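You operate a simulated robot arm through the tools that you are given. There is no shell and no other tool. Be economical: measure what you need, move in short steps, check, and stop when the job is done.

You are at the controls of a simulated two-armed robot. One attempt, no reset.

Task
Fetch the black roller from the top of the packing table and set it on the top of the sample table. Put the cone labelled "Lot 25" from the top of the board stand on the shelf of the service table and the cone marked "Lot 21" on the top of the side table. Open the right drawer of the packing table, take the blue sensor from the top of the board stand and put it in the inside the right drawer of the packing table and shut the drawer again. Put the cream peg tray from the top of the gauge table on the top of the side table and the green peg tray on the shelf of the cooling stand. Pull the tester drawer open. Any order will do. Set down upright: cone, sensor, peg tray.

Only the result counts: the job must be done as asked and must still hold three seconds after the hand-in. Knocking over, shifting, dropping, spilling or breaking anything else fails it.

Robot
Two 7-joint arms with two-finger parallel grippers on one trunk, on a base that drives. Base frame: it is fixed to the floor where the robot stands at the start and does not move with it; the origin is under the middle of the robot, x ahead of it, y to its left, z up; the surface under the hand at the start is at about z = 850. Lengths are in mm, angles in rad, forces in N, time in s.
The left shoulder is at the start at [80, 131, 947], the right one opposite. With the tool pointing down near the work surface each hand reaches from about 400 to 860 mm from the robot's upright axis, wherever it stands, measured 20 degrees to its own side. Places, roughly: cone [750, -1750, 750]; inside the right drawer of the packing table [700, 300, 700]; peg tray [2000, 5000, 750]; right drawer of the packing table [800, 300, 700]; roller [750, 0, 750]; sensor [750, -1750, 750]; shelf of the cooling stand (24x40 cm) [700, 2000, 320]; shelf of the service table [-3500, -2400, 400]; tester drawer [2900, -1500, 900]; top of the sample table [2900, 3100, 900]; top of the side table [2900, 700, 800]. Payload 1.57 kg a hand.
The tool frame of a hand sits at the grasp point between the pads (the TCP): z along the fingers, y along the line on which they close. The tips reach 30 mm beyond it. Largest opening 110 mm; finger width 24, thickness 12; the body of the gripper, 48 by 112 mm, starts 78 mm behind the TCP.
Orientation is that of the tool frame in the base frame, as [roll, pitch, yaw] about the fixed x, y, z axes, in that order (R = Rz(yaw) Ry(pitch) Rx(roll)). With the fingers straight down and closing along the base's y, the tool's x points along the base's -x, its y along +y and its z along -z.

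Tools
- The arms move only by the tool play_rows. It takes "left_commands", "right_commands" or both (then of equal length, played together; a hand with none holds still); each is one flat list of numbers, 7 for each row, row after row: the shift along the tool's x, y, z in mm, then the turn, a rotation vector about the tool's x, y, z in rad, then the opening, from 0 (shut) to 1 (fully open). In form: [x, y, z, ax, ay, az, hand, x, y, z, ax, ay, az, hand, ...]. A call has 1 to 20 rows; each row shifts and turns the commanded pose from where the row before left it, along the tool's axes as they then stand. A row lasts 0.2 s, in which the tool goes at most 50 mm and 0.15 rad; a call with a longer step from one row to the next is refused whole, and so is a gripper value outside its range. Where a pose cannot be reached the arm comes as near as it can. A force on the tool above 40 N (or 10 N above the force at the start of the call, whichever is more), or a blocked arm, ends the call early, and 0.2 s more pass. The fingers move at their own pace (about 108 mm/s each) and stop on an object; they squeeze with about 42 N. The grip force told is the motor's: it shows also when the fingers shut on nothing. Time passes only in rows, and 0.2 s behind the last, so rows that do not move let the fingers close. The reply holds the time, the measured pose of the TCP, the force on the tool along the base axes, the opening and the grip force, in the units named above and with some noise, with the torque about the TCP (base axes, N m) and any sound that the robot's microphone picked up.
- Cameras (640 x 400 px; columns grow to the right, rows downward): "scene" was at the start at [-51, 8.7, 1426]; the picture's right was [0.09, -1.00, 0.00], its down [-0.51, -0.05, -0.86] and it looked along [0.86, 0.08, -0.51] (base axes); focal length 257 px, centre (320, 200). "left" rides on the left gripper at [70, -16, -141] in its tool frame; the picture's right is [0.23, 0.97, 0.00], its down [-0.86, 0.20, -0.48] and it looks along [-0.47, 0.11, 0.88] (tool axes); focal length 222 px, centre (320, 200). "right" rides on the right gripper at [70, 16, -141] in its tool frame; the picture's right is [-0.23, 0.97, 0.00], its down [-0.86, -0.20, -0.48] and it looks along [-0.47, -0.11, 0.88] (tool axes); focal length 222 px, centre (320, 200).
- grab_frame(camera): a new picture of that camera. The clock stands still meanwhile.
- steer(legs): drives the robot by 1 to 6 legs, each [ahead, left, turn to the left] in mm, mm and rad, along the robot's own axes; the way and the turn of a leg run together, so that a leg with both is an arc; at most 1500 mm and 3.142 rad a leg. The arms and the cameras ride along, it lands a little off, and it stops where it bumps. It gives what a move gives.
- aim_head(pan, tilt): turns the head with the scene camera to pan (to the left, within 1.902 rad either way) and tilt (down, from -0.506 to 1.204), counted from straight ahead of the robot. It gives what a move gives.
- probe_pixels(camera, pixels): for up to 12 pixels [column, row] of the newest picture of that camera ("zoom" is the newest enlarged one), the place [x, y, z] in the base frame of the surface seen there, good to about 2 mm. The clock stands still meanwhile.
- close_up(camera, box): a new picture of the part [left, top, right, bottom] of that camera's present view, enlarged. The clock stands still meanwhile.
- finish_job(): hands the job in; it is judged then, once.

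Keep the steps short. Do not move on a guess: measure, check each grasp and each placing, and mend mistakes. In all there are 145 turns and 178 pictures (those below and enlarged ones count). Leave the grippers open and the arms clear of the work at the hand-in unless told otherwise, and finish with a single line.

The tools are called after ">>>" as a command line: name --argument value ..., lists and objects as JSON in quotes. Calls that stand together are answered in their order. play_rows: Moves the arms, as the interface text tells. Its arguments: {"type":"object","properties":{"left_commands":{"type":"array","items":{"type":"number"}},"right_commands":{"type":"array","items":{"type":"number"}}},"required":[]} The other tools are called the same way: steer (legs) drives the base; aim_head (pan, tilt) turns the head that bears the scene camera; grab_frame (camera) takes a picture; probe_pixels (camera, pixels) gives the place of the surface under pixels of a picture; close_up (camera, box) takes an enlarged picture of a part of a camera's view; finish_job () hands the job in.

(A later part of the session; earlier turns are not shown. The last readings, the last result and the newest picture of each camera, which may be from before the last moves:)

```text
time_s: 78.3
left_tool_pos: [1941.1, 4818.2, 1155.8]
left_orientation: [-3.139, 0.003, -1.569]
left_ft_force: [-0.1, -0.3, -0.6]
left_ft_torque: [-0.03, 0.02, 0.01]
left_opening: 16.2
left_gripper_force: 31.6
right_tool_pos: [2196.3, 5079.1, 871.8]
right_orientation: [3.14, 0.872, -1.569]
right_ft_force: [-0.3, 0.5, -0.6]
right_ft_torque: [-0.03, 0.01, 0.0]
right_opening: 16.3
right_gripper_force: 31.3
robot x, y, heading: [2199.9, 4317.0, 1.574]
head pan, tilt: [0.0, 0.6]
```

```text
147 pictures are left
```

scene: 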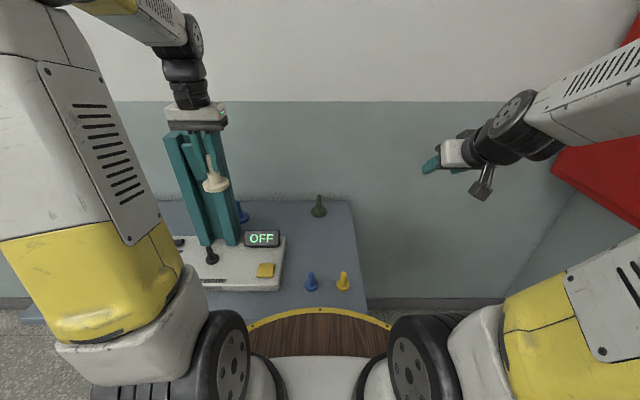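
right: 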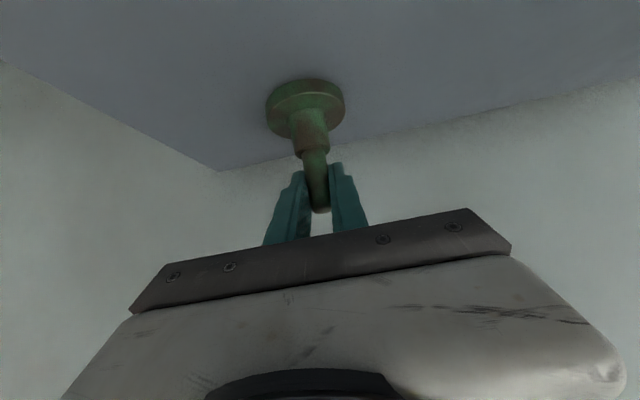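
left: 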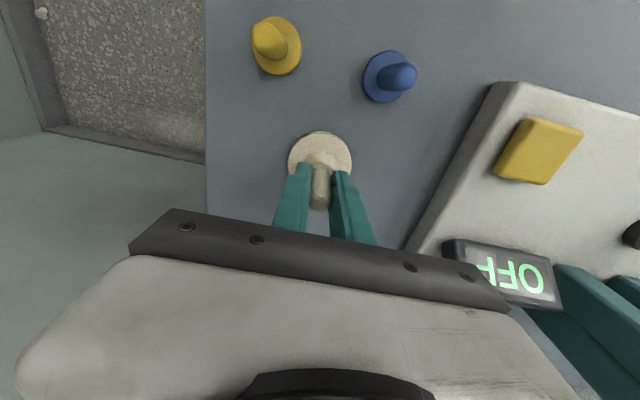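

Held. Lift 250 vertically, pull back 315.

>>> play_rows --right_commands '[-8, 0, -6.5, 0, 0, 0, 0, -32, 0, -27, 0, 0, 0, 0, -32, 0, -27, 0, 0, 0, 0, -32, 0, -27, 0, 0, 0, 0, -32, 0, -27, 0, 0, 0, 0, -32, 0, -27, 0, 0, 0, 0, -32, 0, -27, 0, 0, 0, 0, 29, 0, -34.4, 0, 0, 0, 0, 29, 0, -34.4, 0, 0, 0, 0, 29, 0, -34.4, 0, 0, 0, 0, 29, 0, -34.4, 0, 0, 0, 0, 29, 0, -34.4, 0, 0, 0, 0, 29, 0, -34.4, 0, 0, 0, 0, 29, 0, -34.4, 0, 0, 0, 0]'

>>> grab_frame --camera "scene"

```text
time_s: 81.3
left_tool_pos: [1939.5, 4818.8, 1155.8]
left_orientation: [-3.14, 0.002, -1.57]
left_ft_force: [-0.1, -0.4, -0.2]
left_ft_torque: [0.01, -0.06, 0.0]
left_opening: 16.7
left_gripper_force: 32.3
right_tool_pos: [2282.5, 4792.7, 1099.7]
right_orientation: [3.124, 0.715, -1.752]
right_ft_force: [0.4, -0.3, 0.4]
right_ft_torque: [0.03, 0.02, 0.0]
right_opening: 16.5
right_gripper_force: 31.7
right hand out of reach, approached as far as the arm can: row 14
robot x, y, heading: [2202.9, 4318.6, 1.574]
head pan, tilt: [0.0, 0.6]
stopped in row 14 (right hand): the arm was blocked; the commanded pose is now the measured one
```

```text
146 pictures are left
```

scene: 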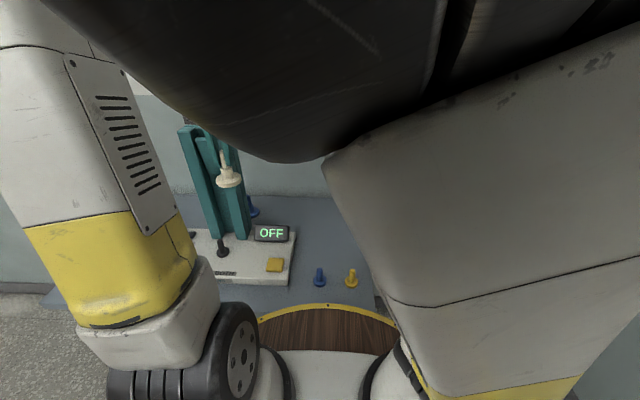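

The elbow got close to the head; shift the right hand out to the right and restore the tilt.

>>> play_rows --right_commands '[0, -40, 10, 0, 0, 0, 0, 0, -40, 10, -0.06, -0.078, -0.069, 0, 0, -45, 0, -0.06, -0.078, -0.069, 0, 0, -45, 0, 0, 0, 0, 0, 0, -40, 0, 0, 0, 0, 0, 0, 0, 0, 0, 0, 0, 0]'

>>> grab_frame --camera "scene"

```text
time_s: 82.7
left_tool_pos: [1941.0, 4819.2, 1156.6]
left_orientation: [-3.142, 0.001, -1.569]
left_ft_force: [-0.3, 0.3, -0.9]
left_ft_torque: [0.01, 0.0, 0.0]
left_opening: 16.4
left_gripper_force: 31.8
right_tool_pos: [2483.3, 4814.9, 1110.2]
right_orientation: [-3.108, 0.873, -1.6]
right_ft_force: [0.6, -0.3, -0.6]
right_ft_torque: [0.0, -0.01, 0.02]
right_opening: 16.6
right_gripper_force: 31.6
right hand out of reach, approached as far as the arm can: row 2, 3
robot x, y, heading: [2201.3, 4318.6, 1.578]
head pan, tilt: [0.0, 0.6]
```

```text
145 pictures are left
```

scene: 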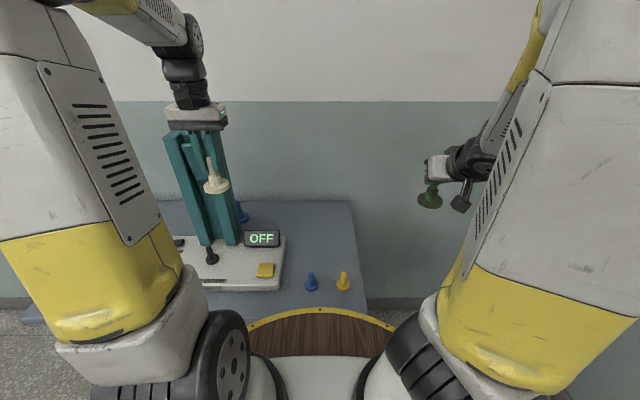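

Now drive: back 600, left 450, turn to face +x, strafe right 2900 to the side table.

>>> steer --legs '[[-600, 0, 0], [0, 450, 0], [0, 0, -1.575], [0, -1450, 0], [0, -1450, 0]]'

>>> grab_frame --camera "scene"

```text
time_s: 105.8
left_tool_pos: [2266.5, 1083.8, 1155.5]
left_orientation: [3.141, 0.001, -3.14]
left_ft_force: [-0.3, -1.2, 0.0]
left_ft_torque: [-0.02, 0.03, 0.01]
left_opening: 16.5
left_gripper_force: 31.3
right_tool_pos: [2264.5, 539.1, 1110.5]
right_orientation: [-3.108, 0.874, 3.117]
right_ft_force: [-0.3, 0.6, 0.2]
right_ft_torque: [0.01, 0.03, -0.06]
right_opening: 16.4
right_gripper_force: 31.9
robot x, y, heading: [1768.6, 821.8, -0.0]
head pan, tilt: [0.0, 0.6]
```

```text
144 pictures are left
```

scene: 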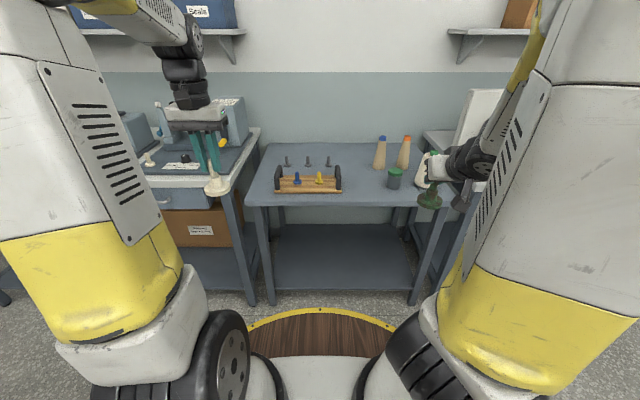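

>>> close_up --camera "scene" --box '[235, 125, 440, 225]'

>>> probe_pixels --camera "scene" --pixels '[[260, 196], [405, 195], [365, 185], [365, 155], [365, 195], [308, 190], [337, 185], [380, 168], [393, 185], [350, 150], [329, 165], [265, 155]]'

```text
3.12 times, centred on (338, 175) of scene
```

zoom: 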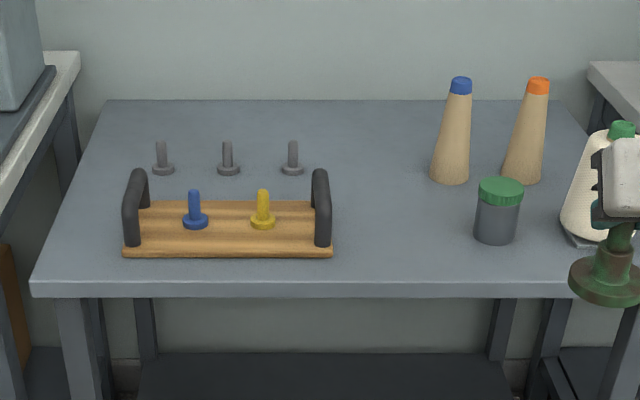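

```text
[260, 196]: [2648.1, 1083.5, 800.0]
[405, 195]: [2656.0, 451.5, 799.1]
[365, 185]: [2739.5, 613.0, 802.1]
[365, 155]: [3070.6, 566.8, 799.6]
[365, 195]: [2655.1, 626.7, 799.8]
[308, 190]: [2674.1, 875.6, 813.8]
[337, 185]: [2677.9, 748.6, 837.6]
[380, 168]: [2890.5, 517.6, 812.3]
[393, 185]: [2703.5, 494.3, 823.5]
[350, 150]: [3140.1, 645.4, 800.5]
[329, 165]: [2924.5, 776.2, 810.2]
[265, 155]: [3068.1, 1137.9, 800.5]
```

>>> probe_pixels --camera "scene" --pixels '[[422, 158], [420, 175], [480, 110], [465, 130], [405, 138], [381, 138], [340, 168], [397, 171]]'

>>> play_rows --right_commands '[-32, 0, -27, -0.033, 0, 0, 0, -32, 0, -27, 0, 0, 0, 0, 0, 0, 0, 0, 0, 0, 0]'

>>> steer --legs '[[0, -182, 0], [370, 0, 0]]'

>>> grab_frame --camera "scene"

```text
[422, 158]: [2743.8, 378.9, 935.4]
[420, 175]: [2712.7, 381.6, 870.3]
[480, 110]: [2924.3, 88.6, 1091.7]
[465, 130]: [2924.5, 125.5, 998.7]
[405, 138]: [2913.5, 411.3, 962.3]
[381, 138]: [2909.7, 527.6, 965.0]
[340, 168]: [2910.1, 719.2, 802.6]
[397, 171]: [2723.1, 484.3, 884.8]
```

```text
time_s: 106.6
left_tool_pos: [2266.9, 1082.2, 1157.3]
left_orientation: [3.141, 0.003, -3.138]
left_ft_force: [0.3, 0.1, -0.1]
left_ft_torque: [0.0, -0.01, -0.03]
left_opening: 16.6
left_gripper_force: 31.5
right_tool_pos: [2262.3, 540.8, 1192.9]
right_orientation: [-3.139, 0.871, 3.116]
right_ft_force: [-0.7, -0.2, -0.7]
right_ft_torque: [0.03, -0.02, -0.04]
right_opening: 16.4
right_gripper_force: 31.4
robot x, y, heading: [1768.0, 820.9, 0.002]
head pan, tilt: [0.0, 0.6]
```

```text
time_s: 110.1
left_tool_pos: [2639.0, 907.9, 1155.7]
left_orientation: [3.141, 0.0, -3.131]
left_ft_force: [-0.7, -1.0, -0.8]
left_ft_torque: [0.0, 0.02, 0.0]
left_opening: 16.2
left_gripper_force: 31.6
right_tool_pos: [2637.1, 364.7, 1193.2]
right_orientation: [-3.14, 0.872, 3.123]
right_ft_force: [0.0, -0.5, -1.3]
right_ft_torque: [-0.03, -0.01, -0.02]
right_opening: 16.6
right_gripper_force: 31.8
robot x, y, heading: [2141.2, 642.1, 0.007]
head pan, tilt: [0.0, 0.6]
```

```text
142 pictures are left
```

scene: 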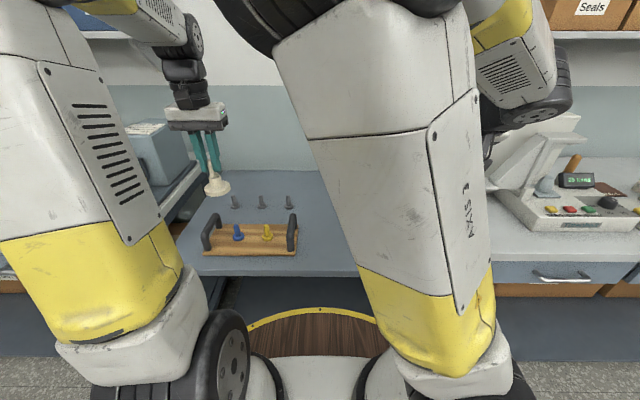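

>>> play_rows --left_commands '[0, 0, 0, 0, 0, 0, 0, 0, 0, 0, 0, 0, 0, 0, -29, -34, 0, 0, 0, 0, 0, -29, -34, 0, 0, 0, 0, 0, -29, -34, 0, 0, 0, 0, 0, -29, -34, 0, 0, 0, 0, 0, -29, -34, 0, 0, 0, 0, 0, -29, -34, 0, 0, 0, 0, 0, -29, -34, 0, 0, 0, 0, 0, 0, 0, 45, 0, 0, 0, 0, 0, 0, 45, 0, 0, 0, 0, 0, 0, 45, 0, 0, 0, 0, 0, 0, 45, 0, 0, 0, 0, 0, 0, 45, 0, 0, 0, 0, 0, 0, 0, 0, 0, 0, 0]' --right_commands '[32, 0, 27, 0, 0, 0, 0, 32, 0, 27, 0, 0, 0, 0, 0, 0, 0, 0, 0, 0, 0, 0, 0, 0, 0, 0, 0, 0, 0, 0, 0, 0, 0, 0, 0, 0, 0, 0, 0, 0, 0, 0, 0, 0, 0, 0, 0, 0, 0, 0, 0, 0, 0, 0, 0, 0, 0, 0, 0, 0, 0, 0, 0, 0, 0, 0, 0, 0, 0, 0, 0, 0, 0, 0, 0, 0, 0, 0, 0, 0, 0, 0, 0, 0, 0, 0, 0, 0, 0, 0, 0, 0, 0, 0, 0, 0, 0, 0, 0, 0, 0, 0, 0, 0, 0]'

>>> grab_frame --camera "scene"

>>> grab_frame --camera "left"

```text
time_s: 113.3
left_tool_pos: [2842.4, 672.2, 928.4]
left_orientation: [3.141, 0.002, -3.132]
left_ft_force: [-0.4, 0.6, -0.1]
left_ft_torque: [0.03, 0.02, -0.03]
left_opening: 16.5
left_gripper_force: 31.8
right_tool_pos: [2636.8, 365.1, 1109.4]
right_orientation: [-3.14, 0.873, 3.123]
right_ft_force: [0.7, -0.1, -0.5]
right_ft_torque: [0.01, 0.02, 0.0]
right_opening: 16.5
right_gripper_force: 31.7
robot x, y, heading: [2140.7, 643.8, 0.008]
head pan, tilt: [0.0, 0.6]
```

```text
141 pictures are left
```

scene: 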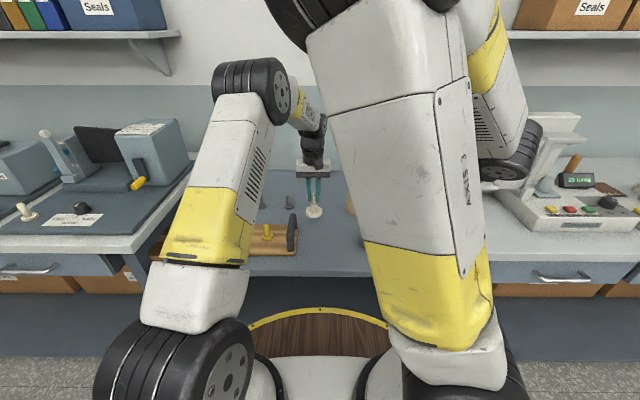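

```text
140 pictures are left
```

left: 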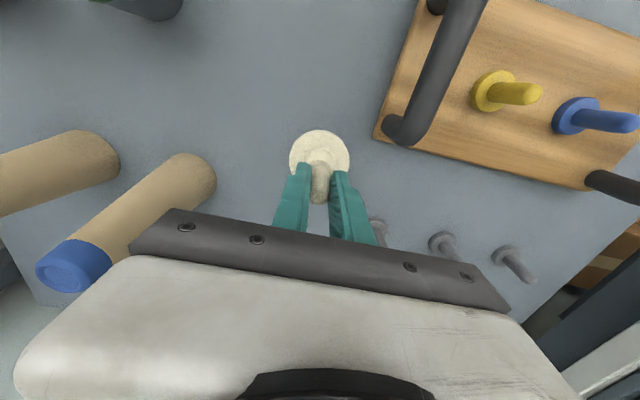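

Clear spot. Lower the last 56 mm gently; stop on contact.

>>> play_rows --left_commands '[0, 0, 30, 0, 0, 0, 0, 0, 0, 18, 0, 0, 0, 0, 0, 0, 4, 0, 0, 0, 0, 0, 0, 2, 0, 0, 0, 0, 0, 0, 2, 0, 0, 0, 0, 0, 0, 0, 0, 0, 0, 0]'

>>> grab_frame --camera "left"

```text
time_s: 114.7
left_tool_pos: [2844.1, 671.7, 874.5]
left_orientation: [-3.14, 0.004, -3.132]
left_ft_force: [4.7, 0.9, 25.4]
left_ft_torque: [0.12, -0.3, -0.03]
left_opening: 16.3
left_gripper_force: 31.5
right_tool_pos: [2635.9, 365.1, 1108.4]
right_orientation: [-3.141, 0.874, 3.122]
right_ft_force: [-0.6, -1.1, -0.6]
right_ft_torque: [0.03, 0.02, 0.01]
right_opening: 16.3
right_gripper_force: 32.1
robot x, y, heading: [2140.5, 642.5, 0.01]
head pan, tilt: [0.0, 0.6]
```

```text
139 pictures are left
```

left: 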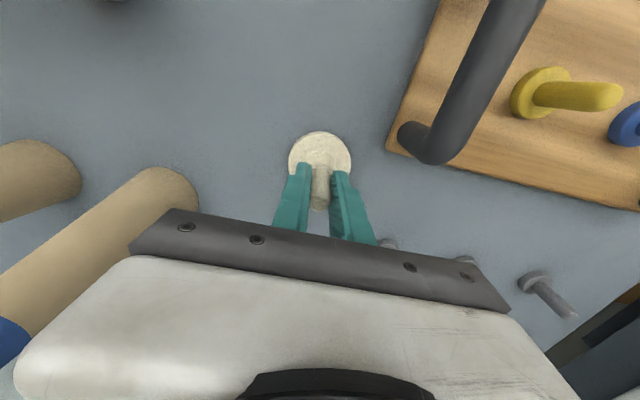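

In contact (25 N). Open and go straight up.

>>> play_rows --left_commands '[0, 0, -1.5, 0, 0, 0, 0, 0, 0, 0, 0, 0, 0, 0.45, 0, 0, 0, 0, 0, 0, 0.45, 0, 0, -30, 0, 0, 0, 0.45, 0, 0, -45, 0, 0, 0, 0.45, 0, 0, -45, 0, 0, 0, 0.45, 0, 0, -45, 0, 0, 0, 0.45, 0, 0, -45, 0, 0, 0, 0.45, 0, 0, -45, 0, 0, 0, 0.45]'

>>> grab_frame --camera "left"

```text
time_s: 116.7
left_tool_pos: [2843.4, 672.5, 1133.6]
left_orientation: [3.141, 0.0, -3.131]
left_ft_force: [0.3, 0.2, -0.1]
left_ft_torque: [-0.02, 0.03, 0.01]
left_opening: 49.6
left_gripper_force: 0.0
right_tool_pos: [2636.7, 365.2, 1109.1]
right_orientation: [-3.14, 0.871, 3.123]
right_ft_force: [-0.6, -0.1, -0.1]
right_ft_torque: [-0.04, 0.03, 0.03]
right_opening: 16.7
right_gripper_force: 32.6
robot x, y, heading: [2143.0, 641.8, 0.015]
head pan, tilt: [0.0, 0.6]
```

```text
138 pictures are left
```

left: 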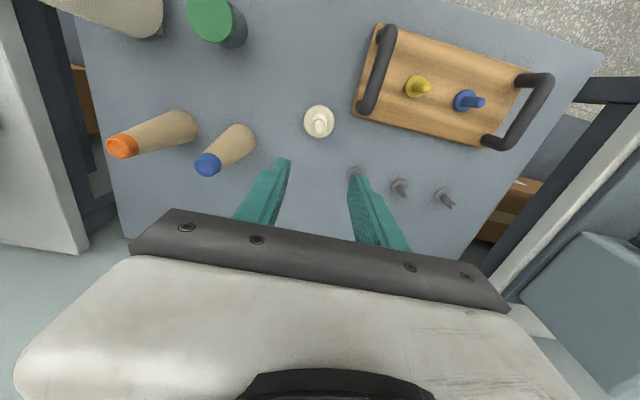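

Cream tray stands. Retract left hand; drive around toward the cooling stand facing +y.

>>> play_rows --left_commands '[29, 34, 0, 0, 0, 0, 0.5, 29, 34, 0, 0, 0, 0, 0.5, 29, 34, 0, 0, 0, 0, 0.5, 29, 34, 0, 0, 0, 0, 0.5, 29, 34, 0, 0, 0, 0, 0.5, 29, 34, 0, 0, 0, 0, 0.5, 29, 34, 0, 0, 0, 0, 0.5]'

>>> steer --legs '[[-540, 0, -0.013], [0, 580, 0], [0, 0, 1.571], [0, 850, 0]]'

>>> aim_head --pan 0 --tilt 0.9

>>> grab_frame --camera "scene"

```text
time_s: 118.3
left_tool_pos: [2637.2, 906.7, 1133.1]
left_orientation: [-3.14, 0.002, -3.132]
left_ft_force: [0.6, 0.0, -1.1]
left_ft_torque: [0.02, 0.0, -0.03]
left_opening: 55.0
left_gripper_force: 0.2
right_tool_pos: [2636.4, 364.5, 1109.5]
right_orientation: [-3.138, 0.873, 3.121]
right_ft_force: [-0.2, -0.7, -0.7]
right_ft_torque: [-0.03, 0.0, 0.0]
right_opening: 16.5
right_gripper_force: 31.5
robot x, y, heading: [2141.2, 640.0, 0.011]
head pan, tilt: [0.0, 0.6]
```

```text
time_s: 132.0
left_tool_pos: [530.0, 1717.8, 1132.5]
left_orientation: [-3.141, 0.003, -1.584]
left_ft_force: [0.4, -0.5, -0.2]
left_ft_torque: [0.0, -0.01, 0.0]
left_opening: 55.1
left_gripper_force: 0.1
right_tool_pos: [1072.4, 1706.6, 1108.5]
right_orientation: [-3.139, 0.871, -1.612]
right_ft_force: [0.0, 0.2, -0.3]
right_ft_torque: [0.01, -0.01, -0.01]
right_opening: 16.2
right_gripper_force: 31.3
robot x, y, heading: [783.7, 1222.0, 1.559]
head pan, tilt: [0.0, 0.6]
```

```text
time_s: 132.8
left_tool_pos: [531.7, 1718.4, 1132.1]
left_orientation: [3.141, 0.003, -1.583]
left_ft_force: [0.3, -0.2, 0.7]
left_ft_torque: [-0.03, -0.01, -0.02]
left_opening: 54.9
left_gripper_force: 0.0
right_tool_pos: [1071.5, 1706.3, 1108.4]
right_orientation: [-3.138, 0.873, -1.613]
right_ft_force: [0.1, -0.9, -0.8]
right_ft_torque: [0.04, -0.02, 0.02]
right_opening: 16.6
right_gripper_force: 31.5
robot x, y, heading: [784.7, 1215.8, 1.557]
head pan, tilt: [0.0, 0.901]
```

```text
137 pictures are left
```

scene: 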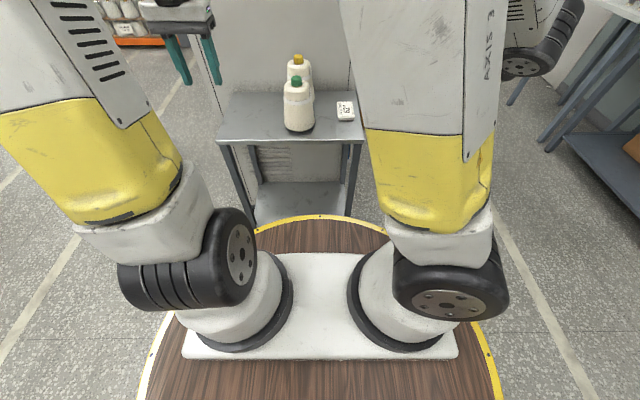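

>>> probe_pixels --camera "scene" --pixels '[[225, 140], [360, 138], [300, 138], [280, 200], [320, 190], [300, 215], [345, 215], [258, 200], [300, 183], [297, 75], [297, 55], [238, 200]]'

>>> close_up --camera "scene" --box '[200, 90, 380, 220]'

```text
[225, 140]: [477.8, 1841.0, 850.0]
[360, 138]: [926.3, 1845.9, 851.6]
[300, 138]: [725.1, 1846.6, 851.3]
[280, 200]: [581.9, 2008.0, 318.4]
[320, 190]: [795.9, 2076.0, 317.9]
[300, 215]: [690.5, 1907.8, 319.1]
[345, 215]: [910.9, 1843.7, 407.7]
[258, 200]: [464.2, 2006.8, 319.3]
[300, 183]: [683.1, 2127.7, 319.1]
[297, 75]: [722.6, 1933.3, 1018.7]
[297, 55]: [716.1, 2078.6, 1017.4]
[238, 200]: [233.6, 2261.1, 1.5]
```

```text
3.08 times, centred on (290, 155) of scene
```

zoom: 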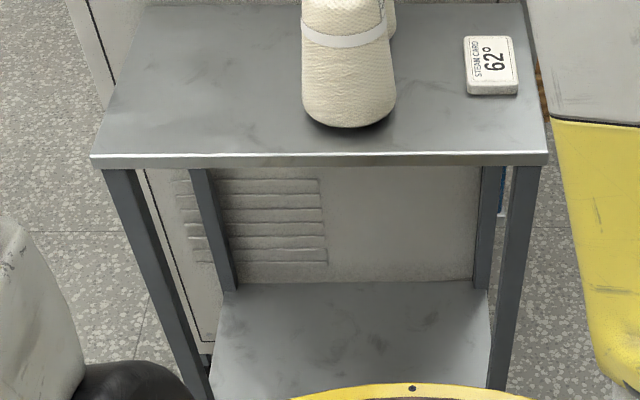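

Shelf z=319, x≈500–900, y≈1880–2130, open in front. I'll back off a bit, lower the right hand in front of the stand, then drive it in.

>>> steer --legs '[[-80, 85, 0.013]]'

>>> play_rows --right_commands '[30, 11.5, 34.3, 0, 0, 0, 0, 30, 11.5, 34.3, 0, 0, 0, 0, 30, 11.5, 34.3, 0, 0, 0, 0, 30, 11.5, 34.3, 0, 0, 0, 0, 30, 11.5, 34.3, 0, 0, 0, 0, 30, 11.5, 34.3, 0, 0, 0, 0, 30, 11.5, 34.3, 0, 0, 0, 0, 30, 11.5, 34.3, 0, 0, 0, 0]'

>>> grab_frame --camera "scene"

```text
time_s: 134.1
left_tool_pos: [439.7, 1635.2, 1132.3]
left_orientation: [3.141, 0.002, -1.569]
left_ft_force: [-0.6, -0.6, 0.6]
left_ft_torque: [0.02, 0.02, 0.01]
left_opening: 55.1
left_gripper_force: 0.1
right_tool_pos: [981.8, 1630.3, 1109.3]
right_orientation: [3.141, 0.874, -1.599]
right_ft_force: [0.3, 0.6, -1.0]
right_ft_torque: [-0.03, 0.01, 0.0]
right_opening: 16.3
right_gripper_force: 31.6
robot x, y, heading: [703.6, 1137.9, 1.573]
head pan, tilt: [0.0, 0.901]
```

```text
time_s: 135.9
left_tool_pos: [438.7, 1635.6, 1132.2]
left_orientation: [3.141, 0.002, -1.571]
left_ft_force: [-0.4, -0.9, 0.5]
left_ft_torque: [0.03, 0.01, 0.01]
left_opening: 55.1
left_gripper_force: 0.0
right_tool_pos: [903.1, 1709.7, 752.9]
right_orientation: [-3.139, 0.872, -1.601]
right_ft_force: [0.2, 0.2, -0.5]
right_ft_torque: [0.01, 0.01, 0.01]
right_opening: 16.4
right_gripper_force: 32.2
right hand out of reach, approached as far as the arm can: row 2, 3
robot x, y, heading: [698.9, 1137.0, 1.571]
head pan, tilt: [0.0, 0.901]
```

```text
135 pictures are left
```

scene: 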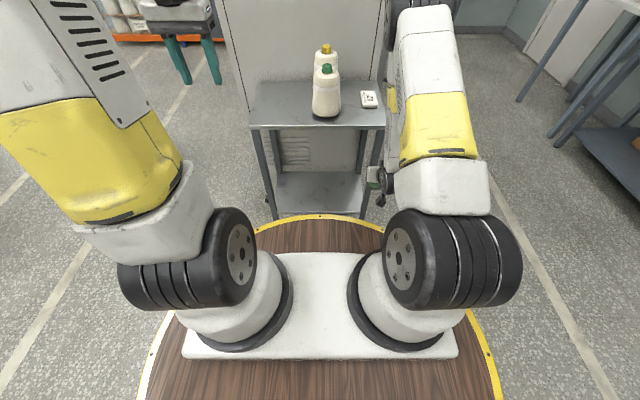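

>>> play_rows --right_commands '[30, 11.5, 34.3, 0, 0, 0, 0, 30, 11.5, 34.3, 0, 0, 0, 0, 30, 11.5, 34.3, 0, 0, 0, 0, 32, 11.5, 31, 0, 0, 0, 0, 32, 11.5, 31, 0, 0, 0, 0, 32, 11.5, 31, 0, 0, 0, 0, 32, 11.5, 31, 0, 0, 0, 0]'

>>> aim_head --pan -0.3 --tilt 0.8

>>> grab_frame --camera "scene"

>>> grab_frame --camera "right"

```text
time_s: 137.5
left_tool_pos: [438.4, 1635.8, 1133.5]
left_orientation: [-3.141, 0.001, -1.569]
left_ft_force: [1.3, -0.2, -0.1]
left_ft_torque: [-0.01, -0.01, -0.01]
left_opening: 55.2
left_gripper_force: 0.1
right_tool_pos: [821.3, 1746.8, 440.0]
right_orientation: [-3.14, 0.875, -1.6]
right_ft_force: [-0.2, -0.8, -0.4]
right_ft_torque: [0.01, 0.0, 0.02]
right_opening: 16.5
right_gripper_force: 32.5
robot x, y, heading: [696.9, 1131.9, 1.574]
head pan, tilt: [0.0, 0.901]
```

```text
time_s: 138.3
left_tool_pos: [439.4, 1636.3, 1132.7]
left_orientation: [-3.14, 0.002, -1.568]
left_ft_force: [-0.5, -0.4, -0.2]
left_ft_torque: [-0.02, -0.01, -0.02]
left_opening: 55.1
left_gripper_force: 0.0
right_tool_pos: [822.2, 1746.2, 439.7]
right_orientation: [-3.139, 0.872, -1.597]
right_ft_force: [-0.3, 0.5, 0.1]
right_ft_torque: [-0.04, 0.01, 0.01]
right_opening: 16.4
right_gripper_force: 31.6
robot x, y, heading: [697.2, 1135.1, 1.573]
head pan, tilt: [-0.3, 0.799]
```

```text
134 pictures are left
```

scene: 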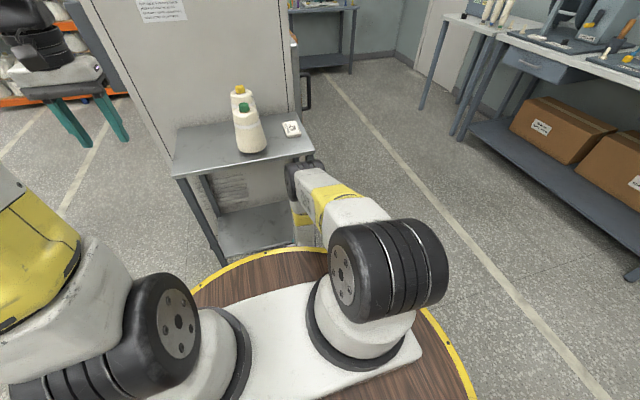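

```text
133 pictures are left
```

right: 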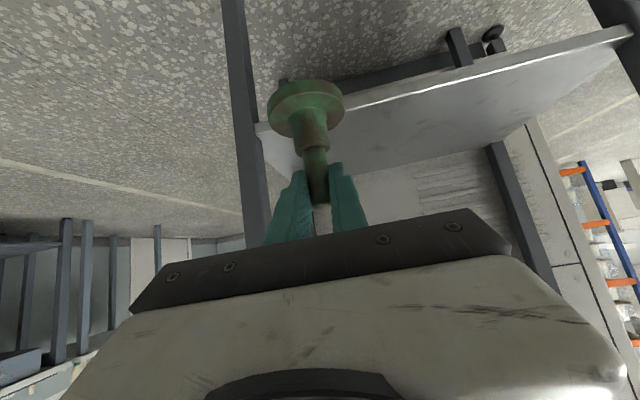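

>>> probe_pixels --camera "scene" --pixels '[[305, 163], [290, 175], [318, 170], [300, 210], [300, 238], [340, 195], [293, 190], [312, 180]]'

>>> close_up --camera "scene" --box '[220, 120, 400, 270]'

```text
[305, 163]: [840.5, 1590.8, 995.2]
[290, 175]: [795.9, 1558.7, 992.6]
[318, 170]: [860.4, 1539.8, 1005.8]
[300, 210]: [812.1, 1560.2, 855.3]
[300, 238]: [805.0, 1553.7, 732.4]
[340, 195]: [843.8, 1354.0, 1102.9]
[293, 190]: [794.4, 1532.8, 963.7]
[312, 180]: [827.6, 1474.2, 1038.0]
```

```text
2.67 times, centred on (310, 195) of scene
```

zoom: 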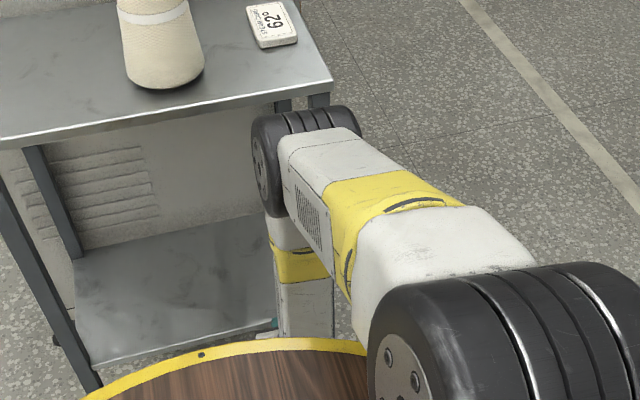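

Elbow front at y≈1600; a 195 mm advance keeps it clear of the top edge (1840). Shift left 60 then ahead 195.

>>> steer --legs '[[0, 60, 0], [195, 0, 0]]'

>>> grab_frame --camera "scene"

>>> grab_frame --camera "right"

```text
time_s: 140.4
left_tool_pos: [376.4, 1827.8, 1133.0]
left_orientation: [3.142, 0.003, -1.567]
left_ft_force: [0.5, 0.7, -0.7]
left_ft_torque: [-0.02, 0.01, 0.02]
left_opening: 55.0
left_gripper_force: 0.1
right_tool_pos: [759.7, 1940.2, 439.0]
right_orientation: [-3.14, 0.872, -1.596]
right_ft_force: [0.2, 0.1, -0.5]
right_ft_torque: [0.02, 0.0, 0.0]
right_opening: 16.4
right_gripper_force: 31.4
robot x, y, heading: [639.2, 1331.9, 1.574]
head pan, tilt: [-0.3, 0.799]
```

```text
131 pictures are left
```

scene: 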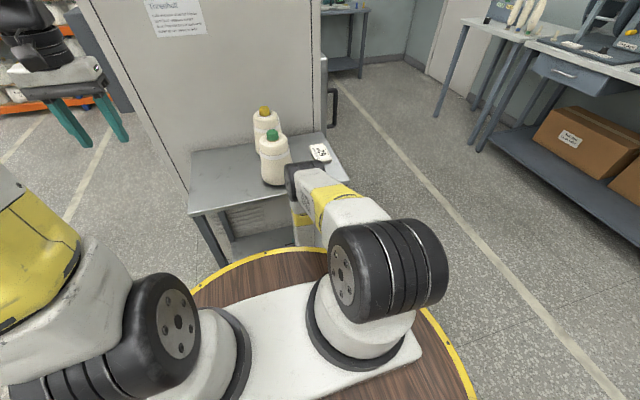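

```text
130 pictures are left
```

right: 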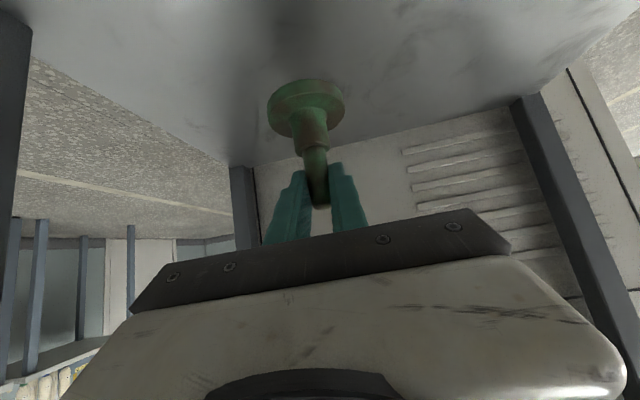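

>>> play_rows --right_commands '[11.5, 0, 9.7, 0, 0, 0, 0, 11.5, 0, 9.7, 0, 0, 0, 0, 11.5, 0, 9.7, 0, 0, 0, 0, 1.5, 0, 1.3, 0, 0, 0, 0, 1.5, 0, 1.3, 0, 0, 0, 0, 0, 0, 0, 0, 0, 0, 0]'

>>> grab_frame --camera "right"

```text
time_s: 141.8
left_tool_pos: [377.6, 1828.2, 1132.2]
left_orientation: [3.141, 0.002, -1.566]
left_ft_force: [0.7, -0.3, -0.6]
left_ft_torque: [0.0, 0.0, 0.0]
left_opening: 55.0
left_gripper_force: 0.1
right_tool_pos: [760.9, 1942.3, 391.4]
right_orientation: [-3.138, 0.88, -1.599]
right_ft_force: [3.3, -0.2, 25.7]
right_ft_torque: [0.39, -0.09, -0.01]
right_opening: 16.1
right_gripper_force: 31.8
robot x, y, heading: [642.7, 1334.4, 1.574]
head pan, tilt: [-0.3, 0.799]
```

```text
129 pictures are left
```

right: 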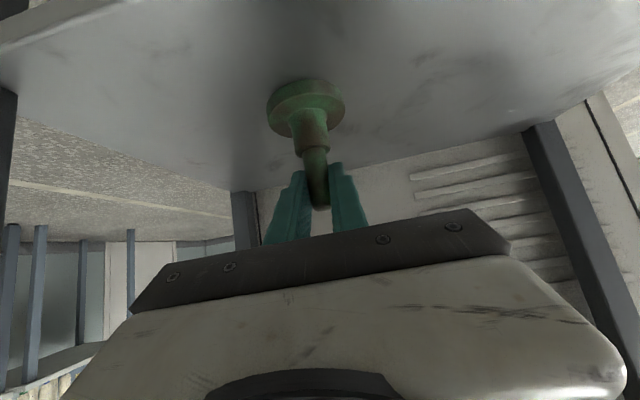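

Contact 25 N. Ease 1 mm, open, withdraw along the tool axis.

>>> play_rows --right_commands '[-1, 0, -0.8, 0, 0, 0, 0, 0, 0, 0, 0, 0, 0, 0.6, 0, 0, 0, 0, 0, 0, 0.6, 0, 0, -25, 0, 0, 0, 0.6, 0, 0, -30, 0, 0, 0, 0.6, 0, 0, -30, 0, 0, 0, 0.6]'

>>> grab_frame --camera "right"

```text
time_s: 143.2
left_tool_pos: [376.7, 1828.8, 1132.2]
left_orientation: [-3.141, 0.002, -1.569]
left_ft_force: [0.3, -0.4, -0.8]
left_ft_torque: [-0.02, -0.01, -0.01]
left_opening: 54.8
left_gripper_force: 0.1
right_tool_pos: [759.1, 1877.0, 446.2]
right_orientation: [-3.14, 0.872, -1.595]
right_ft_force: [0.3, 0.7, -0.5]
right_ft_torque: [-0.01, 0.01, -0.03]
right_opening: 65.9
right_gripper_force: 0.1
robot x, y, heading: [637.3, 1330.5, 1.578]
head pan, tilt: [-0.3, 0.799]
```

```text
128 pictures are left
```

right: 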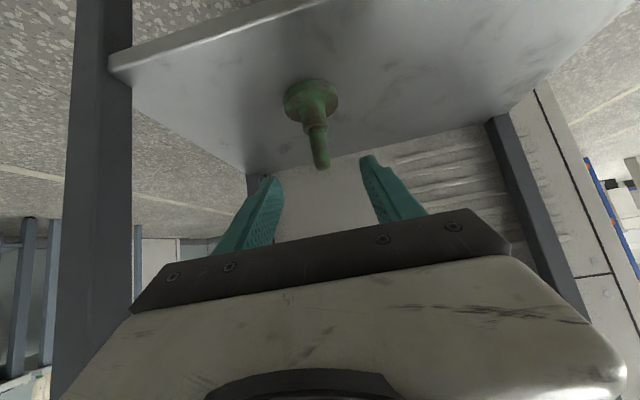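

Green tray stands on the shelf. Back the base off 195, then raise the hand and restore it to vertical.

>>> steer --legs '[[-195, 0, 0]]'

>>> play_rows --right_commands '[-32, -12, -29, 0, 0, 0, 0.6, -32, -12, -29, 0, 0, 0, 0.6, -32, -12, -29, 0, 0, 0, 0.6, -32, -12, -29, 0, 0, 0, 0.6, -32, -12, -29, 0, 0, 0, 0.6, -32, -12, -29, 0, 0, 0, 0.6, -32, -12, -29, 0, 0, 0, 0.6, -32, -12, -29, 0, 0, 0, 0.6, -32, -12, -29, 0, 0, 0, 0.6, 0, 0, 0, 0, 0.145, 0, 0.6, 0, 0, 0, 0, 0.145, 0, 0.6, 0, 0, 0, 0, 0.145, 0, 0.6, 0, 0, 0, 0, 0.145, 0, 0.6, 0, 0, 0, 0, 0.145, 0, 0.6, 0, 0, 0, 0, 0.145, 0, 0.6]'

>>> grab_frame --camera "scene"

```text
time_s: 144.8
left_tool_pos: [381.1, 1635.8, 1133.3]
left_orientation: [3.141, 0.003, -1.571]
left_ft_force: [0.0, 0.2, 0.5]
left_ft_torque: [-0.01, 0.0, -0.04]
left_opening: 55.2
left_gripper_force: 0.0
right_tool_pos: [760.9, 1683.7, 445.5]
right_orientation: [-3.14, 0.873, -1.602]
right_ft_force: [0.5, 0.5, -0.4]
right_ft_torque: [0.01, 0.01, -0.01]
right_opening: 66.0
right_gripper_force: 0.1
robot x, y, heading: [642.8, 1136.5, 1.57]
head pan, tilt: [-0.3, 0.799]
```

```text
time_s: 148.0
left_tool_pos: [380.3, 1636.0, 1132.1]
left_orientation: [3.141, 0.003, -1.571]
left_ft_force: [-0.4, 0.7, 0.4]
left_ft_torque: [0.01, 0.0, 0.03]
left_opening: 54.8
left_gripper_force: 0.1
right_tool_pos: [867.8, 1665.2, 833.8]
right_orientation: [-3.14, 0.002, -1.603]
right_ft_force: [0.5, -0.1, 0.8]
right_ft_torque: [0.02, -0.02, -0.04]
right_opening: 66.0
right_gripper_force: 0.1
robot x, y, heading: [640.8, 1137.9, 1.57]
head pan, tilt: [-0.3, 0.799]
```

```text
127 pictures are left
```

scene: 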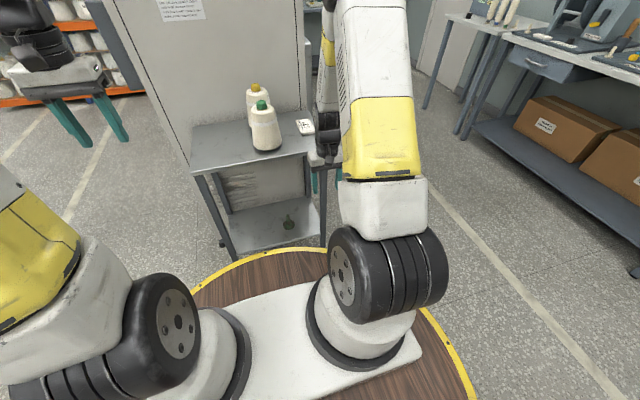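

>>> play_rows --right_commands '[0, 0, -50, 0, 0, -0.03, 0.6, 0, 0, -50, 0, 0, 0, 0.6, 0, 0, -50, 0, 0, 0, 0.6, 0, 0, -50, 0, 0, 0, 0.6, 0, 0, -50, 0, 0, 0, 0.6, 0, 0, -50, 0, 0, 0, 0.6]'

>>> steer --legs '[[0, -1200, 0], [0, 0, 1.571], [0, 750, 0]]'

>>> aim_head --pan 0 --tilt 0.6

>>> grab_frame --camera "scene"

```text
time_s: 149.4
left_tool_pos: [380.1, 1635.8, 1133.2]
left_orientation: [-3.141, 0.001, -1.57]
left_ft_force: [0.7, 0.4, -0.3]
left_ft_torque: [0.0, 0.01, -0.01]
left_opening: 55.0
left_gripper_force: 0.0
right_tool_pos: [868.0, 1661.4, 1132.2]
right_orientation: [-3.14, 0.004, -1.573]
right_ft_force: [0.4, -0.2, -0.7]
right_ft_torque: [0.0, -0.02, 0.0]
right_opening: 65.9
right_gripper_force: 0.1
robot x, y, heading: [637.1, 1136.2, 1.574]
head pan, tilt: [-0.3, 0.799]
```

```text
time_s: 163.1
left_tool_pos: [1394.2, 87.5, 1132.7]
left_orientation: [-3.141, 0.002, 0.059]
left_ft_force: [0.7, 0.0, -0.2]
left_ft_torque: [0.01, -0.02, 0.03]
left_opening: 55.1
left_gripper_force: 0.0
right_tool_pos: [1339.4, 573.7, 1132.6]
right_orientation: [-3.141, 0.004, 0.057]
right_ft_force: [0.3, 0.4, -0.8]
right_ft_torque: [0.04, 0.0, -0.03]
right_opening: 65.9
right_gripper_force: 0.0
robot x, y, heading: [1878.1, 375.3, -3.082]
head pan, tilt: [-0.3, 0.799]
```

```text
time_s: 163.9
left_tool_pos: [1394.8, 87.6, 1132.1]
left_orientation: [3.142, 0.002, 0.06]
left_ft_force: [-0.9, 0.4, 0.0]
left_ft_torque: [-0.02, 0.02, -0.04]
left_opening: 55.1
left_gripper_force: 0.2
right_tool_pos: [1338.9, 573.2, 1131.5]
right_orientation: [-3.14, 0.003, 0.058]
right_ft_force: [0.0, -0.5, 0.5]
right_ft_torque: [0.01, -0.01, 0.02]
right_opening: 65.9
right_gripper_force: 0.0
robot x, y, heading: [1875.4, 376.2, -3.083]
head pan, tilt: [0.0, 0.6]
```

```text
126 pictures are left
```

scene: 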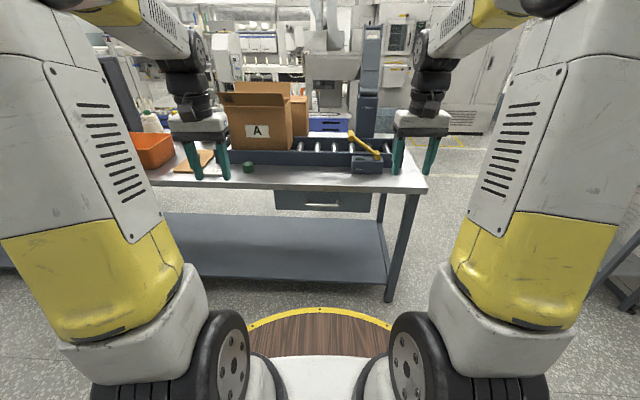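

Drawer front at (322,200) with handle at (322,206). Measure it.

>>> close_up --camera "scene" --box '[250, 170, 420, 230]'

>>> probe_pixels --camera "scene" --pixels '[[306, 206], [322, 206], [337, 206], [280, 200], [368, 200], [322, 200], [322, 189], [422, 190], [330, 210], [280, 172], [249, 167]]'

```text
3.76 times, centred on (335, 200) of scene
```

zoom: 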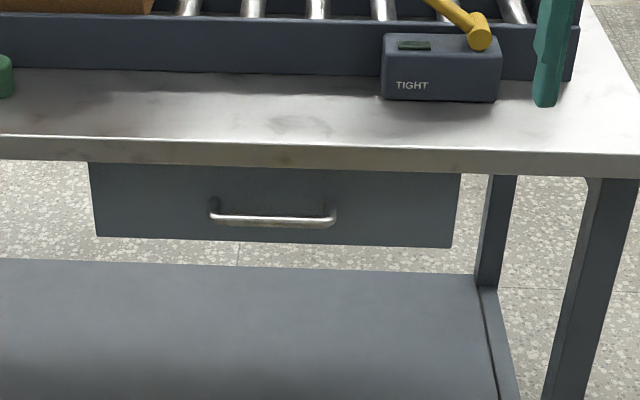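

```text
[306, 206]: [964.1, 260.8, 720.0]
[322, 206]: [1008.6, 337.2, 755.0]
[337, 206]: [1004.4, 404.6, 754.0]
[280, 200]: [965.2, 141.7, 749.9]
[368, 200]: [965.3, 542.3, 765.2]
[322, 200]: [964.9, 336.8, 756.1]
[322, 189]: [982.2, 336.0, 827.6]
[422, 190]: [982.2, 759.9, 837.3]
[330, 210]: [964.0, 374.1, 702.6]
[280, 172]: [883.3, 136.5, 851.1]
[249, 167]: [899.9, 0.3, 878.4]
```

Handle bar at about (1005, 280–400, 755). I'll turn the right tool horizontal (fingers closing vertically): first forward and down, then rotate in place in the free aisle.

>>> play_rows --right_commands '[-8, 0, 44, 0, 0, 0, 0.6, -8, 0, 44, 0, 0, 0, 0.6, -8, 0, 44, 0, 0, 0, 0.6, -8, 0, 44, 0, 0, 0, 0.6, -8, 0, 44, 0, 0, 0, 0.6, -8, 0, 44, 0, 0, 0, 0.6, -8, 0, 44, 0, 0, 0, 0.6, -8, 0, 44, 0, 0, 0, 0.6]'

>>> play_rows --right_commands '[0, 0, 0, -0.0864, -0.0864, 0.0864, 0.6, 0, 0, 0, -0.0864, -0.0864, 0.0864, 0.6, 0, 0, 0, -0.0864, -0.0864, 0.0864, 0.6, 0, 0, 0, -0.0864, -0.0864, 0.0864, 0.6, 0, 0, 0, -0.0864, -0.0864, 0.0864, 0.6, 0, 0, 0, -0.0864, -0.0864, 0.0864, 0.6, 0, 0, 0, -0.0864, -0.0864, 0.0864, 0.6, 0, 0, 0, -0.0864, -0.0864, 0.0864, 0.6, 0, 0, 0, -0.0864, -0.0864, 0.0864, 0.6, 0, 0, 0, -0.0864, -0.0864, 0.0864, 0.6, 0, 0, 0, -0.0864, -0.0864, 0.0864, 0.6, 0, 0, 0, -0.0864, -0.0864, 0.0864, 0.6, 0, 0, 0, -0.0864, -0.0864, 0.0864, 0.6, 0, 0, 0, -0.0864, -0.0864, 0.0864, 0.6, 0, 0, 0, 0, 0, 0, 0.6]'

>>> grab_frame --camera "scene"

```text
time_s: 165.7
left_tool_pos: [1393.0, 87.4, 1132.7]
left_orientation: [-3.141, 0.001, 0.06]
left_ft_force: [0.7, 0.2, 0.7]
left_ft_torque: [0.02, 0.05, -0.02]
left_opening: 55.2
left_gripper_force: 0.1
right_tool_pos: [1272.5, 570.8, 779.3]
right_orientation: [-3.141, 0.005, 0.055]
right_ft_force: [-1.0, -0.2, 0.5]
right_ft_torque: [0.02, 0.04, 0.02]
right_opening: 65.9
right_gripper_force: 0.0
robot x, y, heading: [1878.2, 379.7, -3.084]
head pan, tilt: [0.0, 0.6]
```

```text
time_s: 168.9
left_tool_pos: [1393.7, 88.5, 1132.3]
left_orientation: [3.141, 0.002, 0.059]
left_ft_force: [0.1, 0.2, 0.3]
left_ft_torque: [0.02, 0.01, -0.01]
left_opening: 55.2
left_gripper_force: 0.1
right_tool_pos: [1274.5, 571.1, 782.3]
right_orientation: [1.567, 0.0, -1.515]
right_ft_force: [0.3, 0.7, 0.8]
right_ft_torque: [0.02, -0.03, 0.0]
right_opening: 65.9
right_gripper_force: 0.1
robot x, y, heading: [1876.0, 378.3, -3.081]
head pan, tilt: [0.0, 0.6]
```

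```text
124 pictures are left
```

scene: 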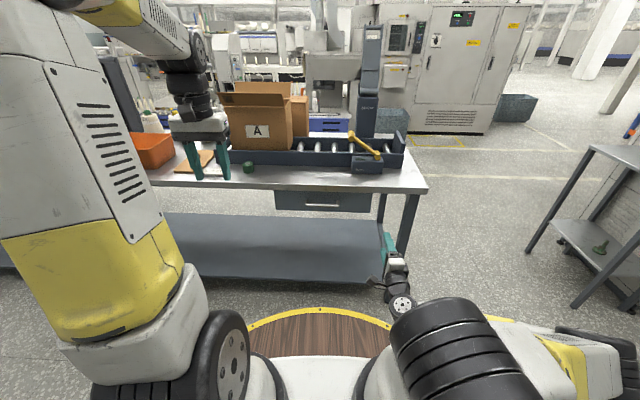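

Works. Now straighten heading and drive to bring the hand in front of the handle (60 mm short); lower 27 mm.

>>> steer --legs '[[0, 0, -0.058], [0, 265, 0], [215, 0, 0]]'

>>> play_rows --right_commands '[0, -27, 0, 0, 0, 0, 0.6, 0, 0, 0, 0, 0, 0, 0.6]'

>>> grab_frame --camera "right"

>>> grab_frame --camera "scene"

```text
time_s: 172.4
left_tool_pos: [1171.0, -155.3, 1132.4]
left_orientation: [-3.14, 0.004, 0.003]
left_ft_force: [-0.5, 0.4, 0.8]
left_ft_torque: [-0.03, 0.0, -0.02]
left_opening: 55.0
left_gripper_force: 0.0
right_tool_pos: [1077.9, 333.3, 781.9]
right_orientation: [1.567, 0.003, -1.57]
right_ft_force: [0.2, 0.4, 0.2]
right_ft_torque: [0.0, -0.01, 0.0]
right_opening: 66.0
right_gripper_force: 0.0
robot x, y, heading: [1669.8, 106.7, -3.135]
head pan, tilt: [0.0, 0.6]
```

```text
time_s: 173.0
left_tool_pos: [1169.6, -155.3, 1133.4]
left_orientation: [-3.141, 0.001, 0.004]
left_ft_force: [-1.1, 0.0, 0.6]
left_ft_torque: [-0.02, 0.0, 0.01]
left_opening: 54.9
left_gripper_force: 0.0
right_tool_pos: [1076.3, 333.8, 754.5]
right_orientation: [1.568, 0.003, -1.569]
right_ft_force: [0.7, -0.3, -0.4]
right_ft_torque: [0.0, -0.03, -0.01]
right_opening: 66.3
right_gripper_force: 0.1
robot x, y, heading: [1668.3, 104.1, -3.142]
head pan, tilt: [0.0, 0.6]
```

```text
123 pictures are left
```

right: 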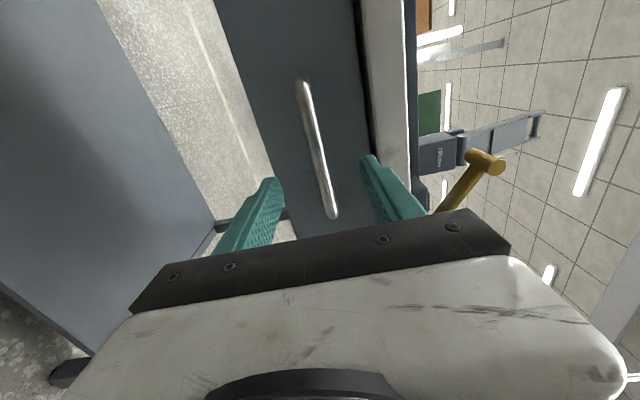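

```text
122 pictures are left
```

scene: 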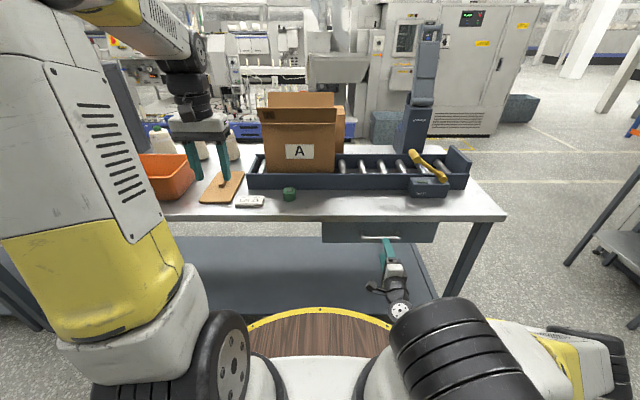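

>>> probe_pixels --camera "right" --pixels '[[305, 95], [317, 145], [330, 205], [370, 100], [260, 100], [360, 60]]'

```text
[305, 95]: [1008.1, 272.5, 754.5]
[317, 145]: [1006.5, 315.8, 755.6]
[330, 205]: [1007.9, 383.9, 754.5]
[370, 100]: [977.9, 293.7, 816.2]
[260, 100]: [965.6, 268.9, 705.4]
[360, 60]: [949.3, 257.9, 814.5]
```

Bar at z 755, aligned. Advance 67 mm and close.

>>> play_rows --right_commands '[0, 0, 35, 0, 0, 0, 0.5, 0, 0, 32, 0, 0, 0, 0.5, 0, 0, 0, 0, 0, 0, 0.2, 0, 0, 0, 0, 0, 0, 0, 0, 0, 0, 0, 0, 0, 0]'

>>> grab_frame --camera "right"

```text
time_s: 174.2
left_tool_pos: [1171.0, -154.2, 1133.5]
left_orientation: [3.141, 0.001, 0.004]
left_ft_force: [-0.4, 0.0, 1.1]
left_ft_torque: [-0.05, -0.02, 0.0]
left_opening: 55.0
left_gripper_force: 0.1
right_tool_pos: [1008.1, 333.4, 754.4]
right_orientation: [1.57, -0.001, -1.568]
right_ft_force: [-1.2, 1.1, -8.2]
right_ft_torque: [-0.09, -0.09, 0.21]
right_opening: 14.8
right_gripper_force: 30.3
robot x, y, heading: [1667.7, 102.9, -3.141]
head pan, tilt: [0.0, 0.6]
```

```text
121 pictures are left
```

right: 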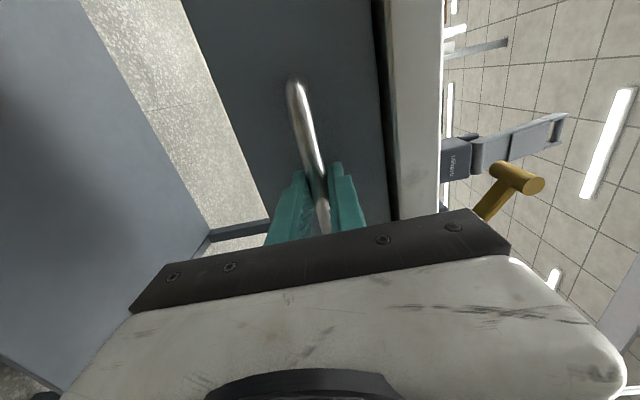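

Gripped. Test pull 60 mm with the arm.

>>> play_rows --right_commands '[0, 0, -15, 0, 0, 0, 0, 0, 0, -15, 0, 0, 0, 0, 0, 0, -15, 0, 0, 0, 0, 0, 0, -15, 0, 0, 0, 0, 0, 0, 0, 0, 0, 0, 0]'

>>> steer --legs '[[-180, 0, 0]]'

>>> grab_frame --camera "scene"

```text
time_s: 175.4
left_tool_pos: [1169.8, -155.4, 1133.0]
left_orientation: [-3.141, 0.0, 0.004]
left_ft_force: [-0.5, -0.4, 0.8]
left_ft_torque: [0.0, 0.01, 0.02]
left_opening: 55.0
left_gripper_force: 0.1
right_tool_pos: [1071.5, 333.0, 753.8]
right_orientation: [1.573, 0.002, -1.569]
right_ft_force: [-0.4, -1.6, -15.0]
right_ft_torque: [-0.08, -0.08, -0.29]
right_opening: 14.7
right_gripper_force: 30.5
robot x, y, heading: [1671.0, 106.8, -3.136]
head pan, tilt: [0.0, 0.6]
```

```text
time_s: 176.9
left_tool_pos: [1349.5, -151.8, 1132.6]
left_orientation: [3.141, -0.001, 0.0]
left_ft_force: [-0.5, -1.0, -0.3]
left_ft_torque: [-0.05, -0.03, -0.02]
left_opening: 55.1
left_gripper_force: 0.0
right_tool_pos: [1251.8, 334.6, 754.1]
right_orientation: [1.572, 0.0, -1.567]
right_ft_force: [-0.3, -21.9, -20.9]
right_ft_torque: [-0.04, -0.15, -0.39]
right_opening: 14.6
right_gripper_force: 31.0
robot x, y, heading: [1851.7, 106.7, -3.135]
head pan, tilt: [0.0, 0.6]
```

```text
120 pictures are left
```

scene: 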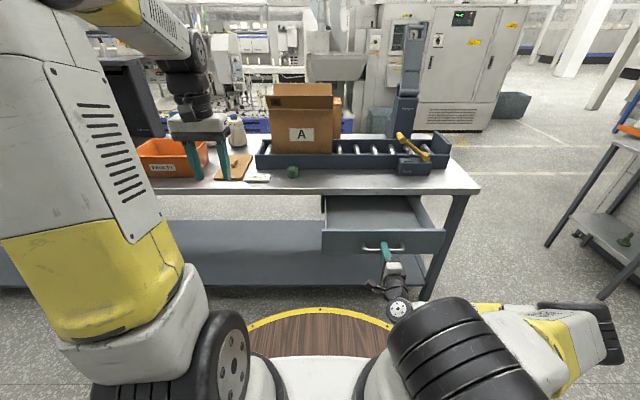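

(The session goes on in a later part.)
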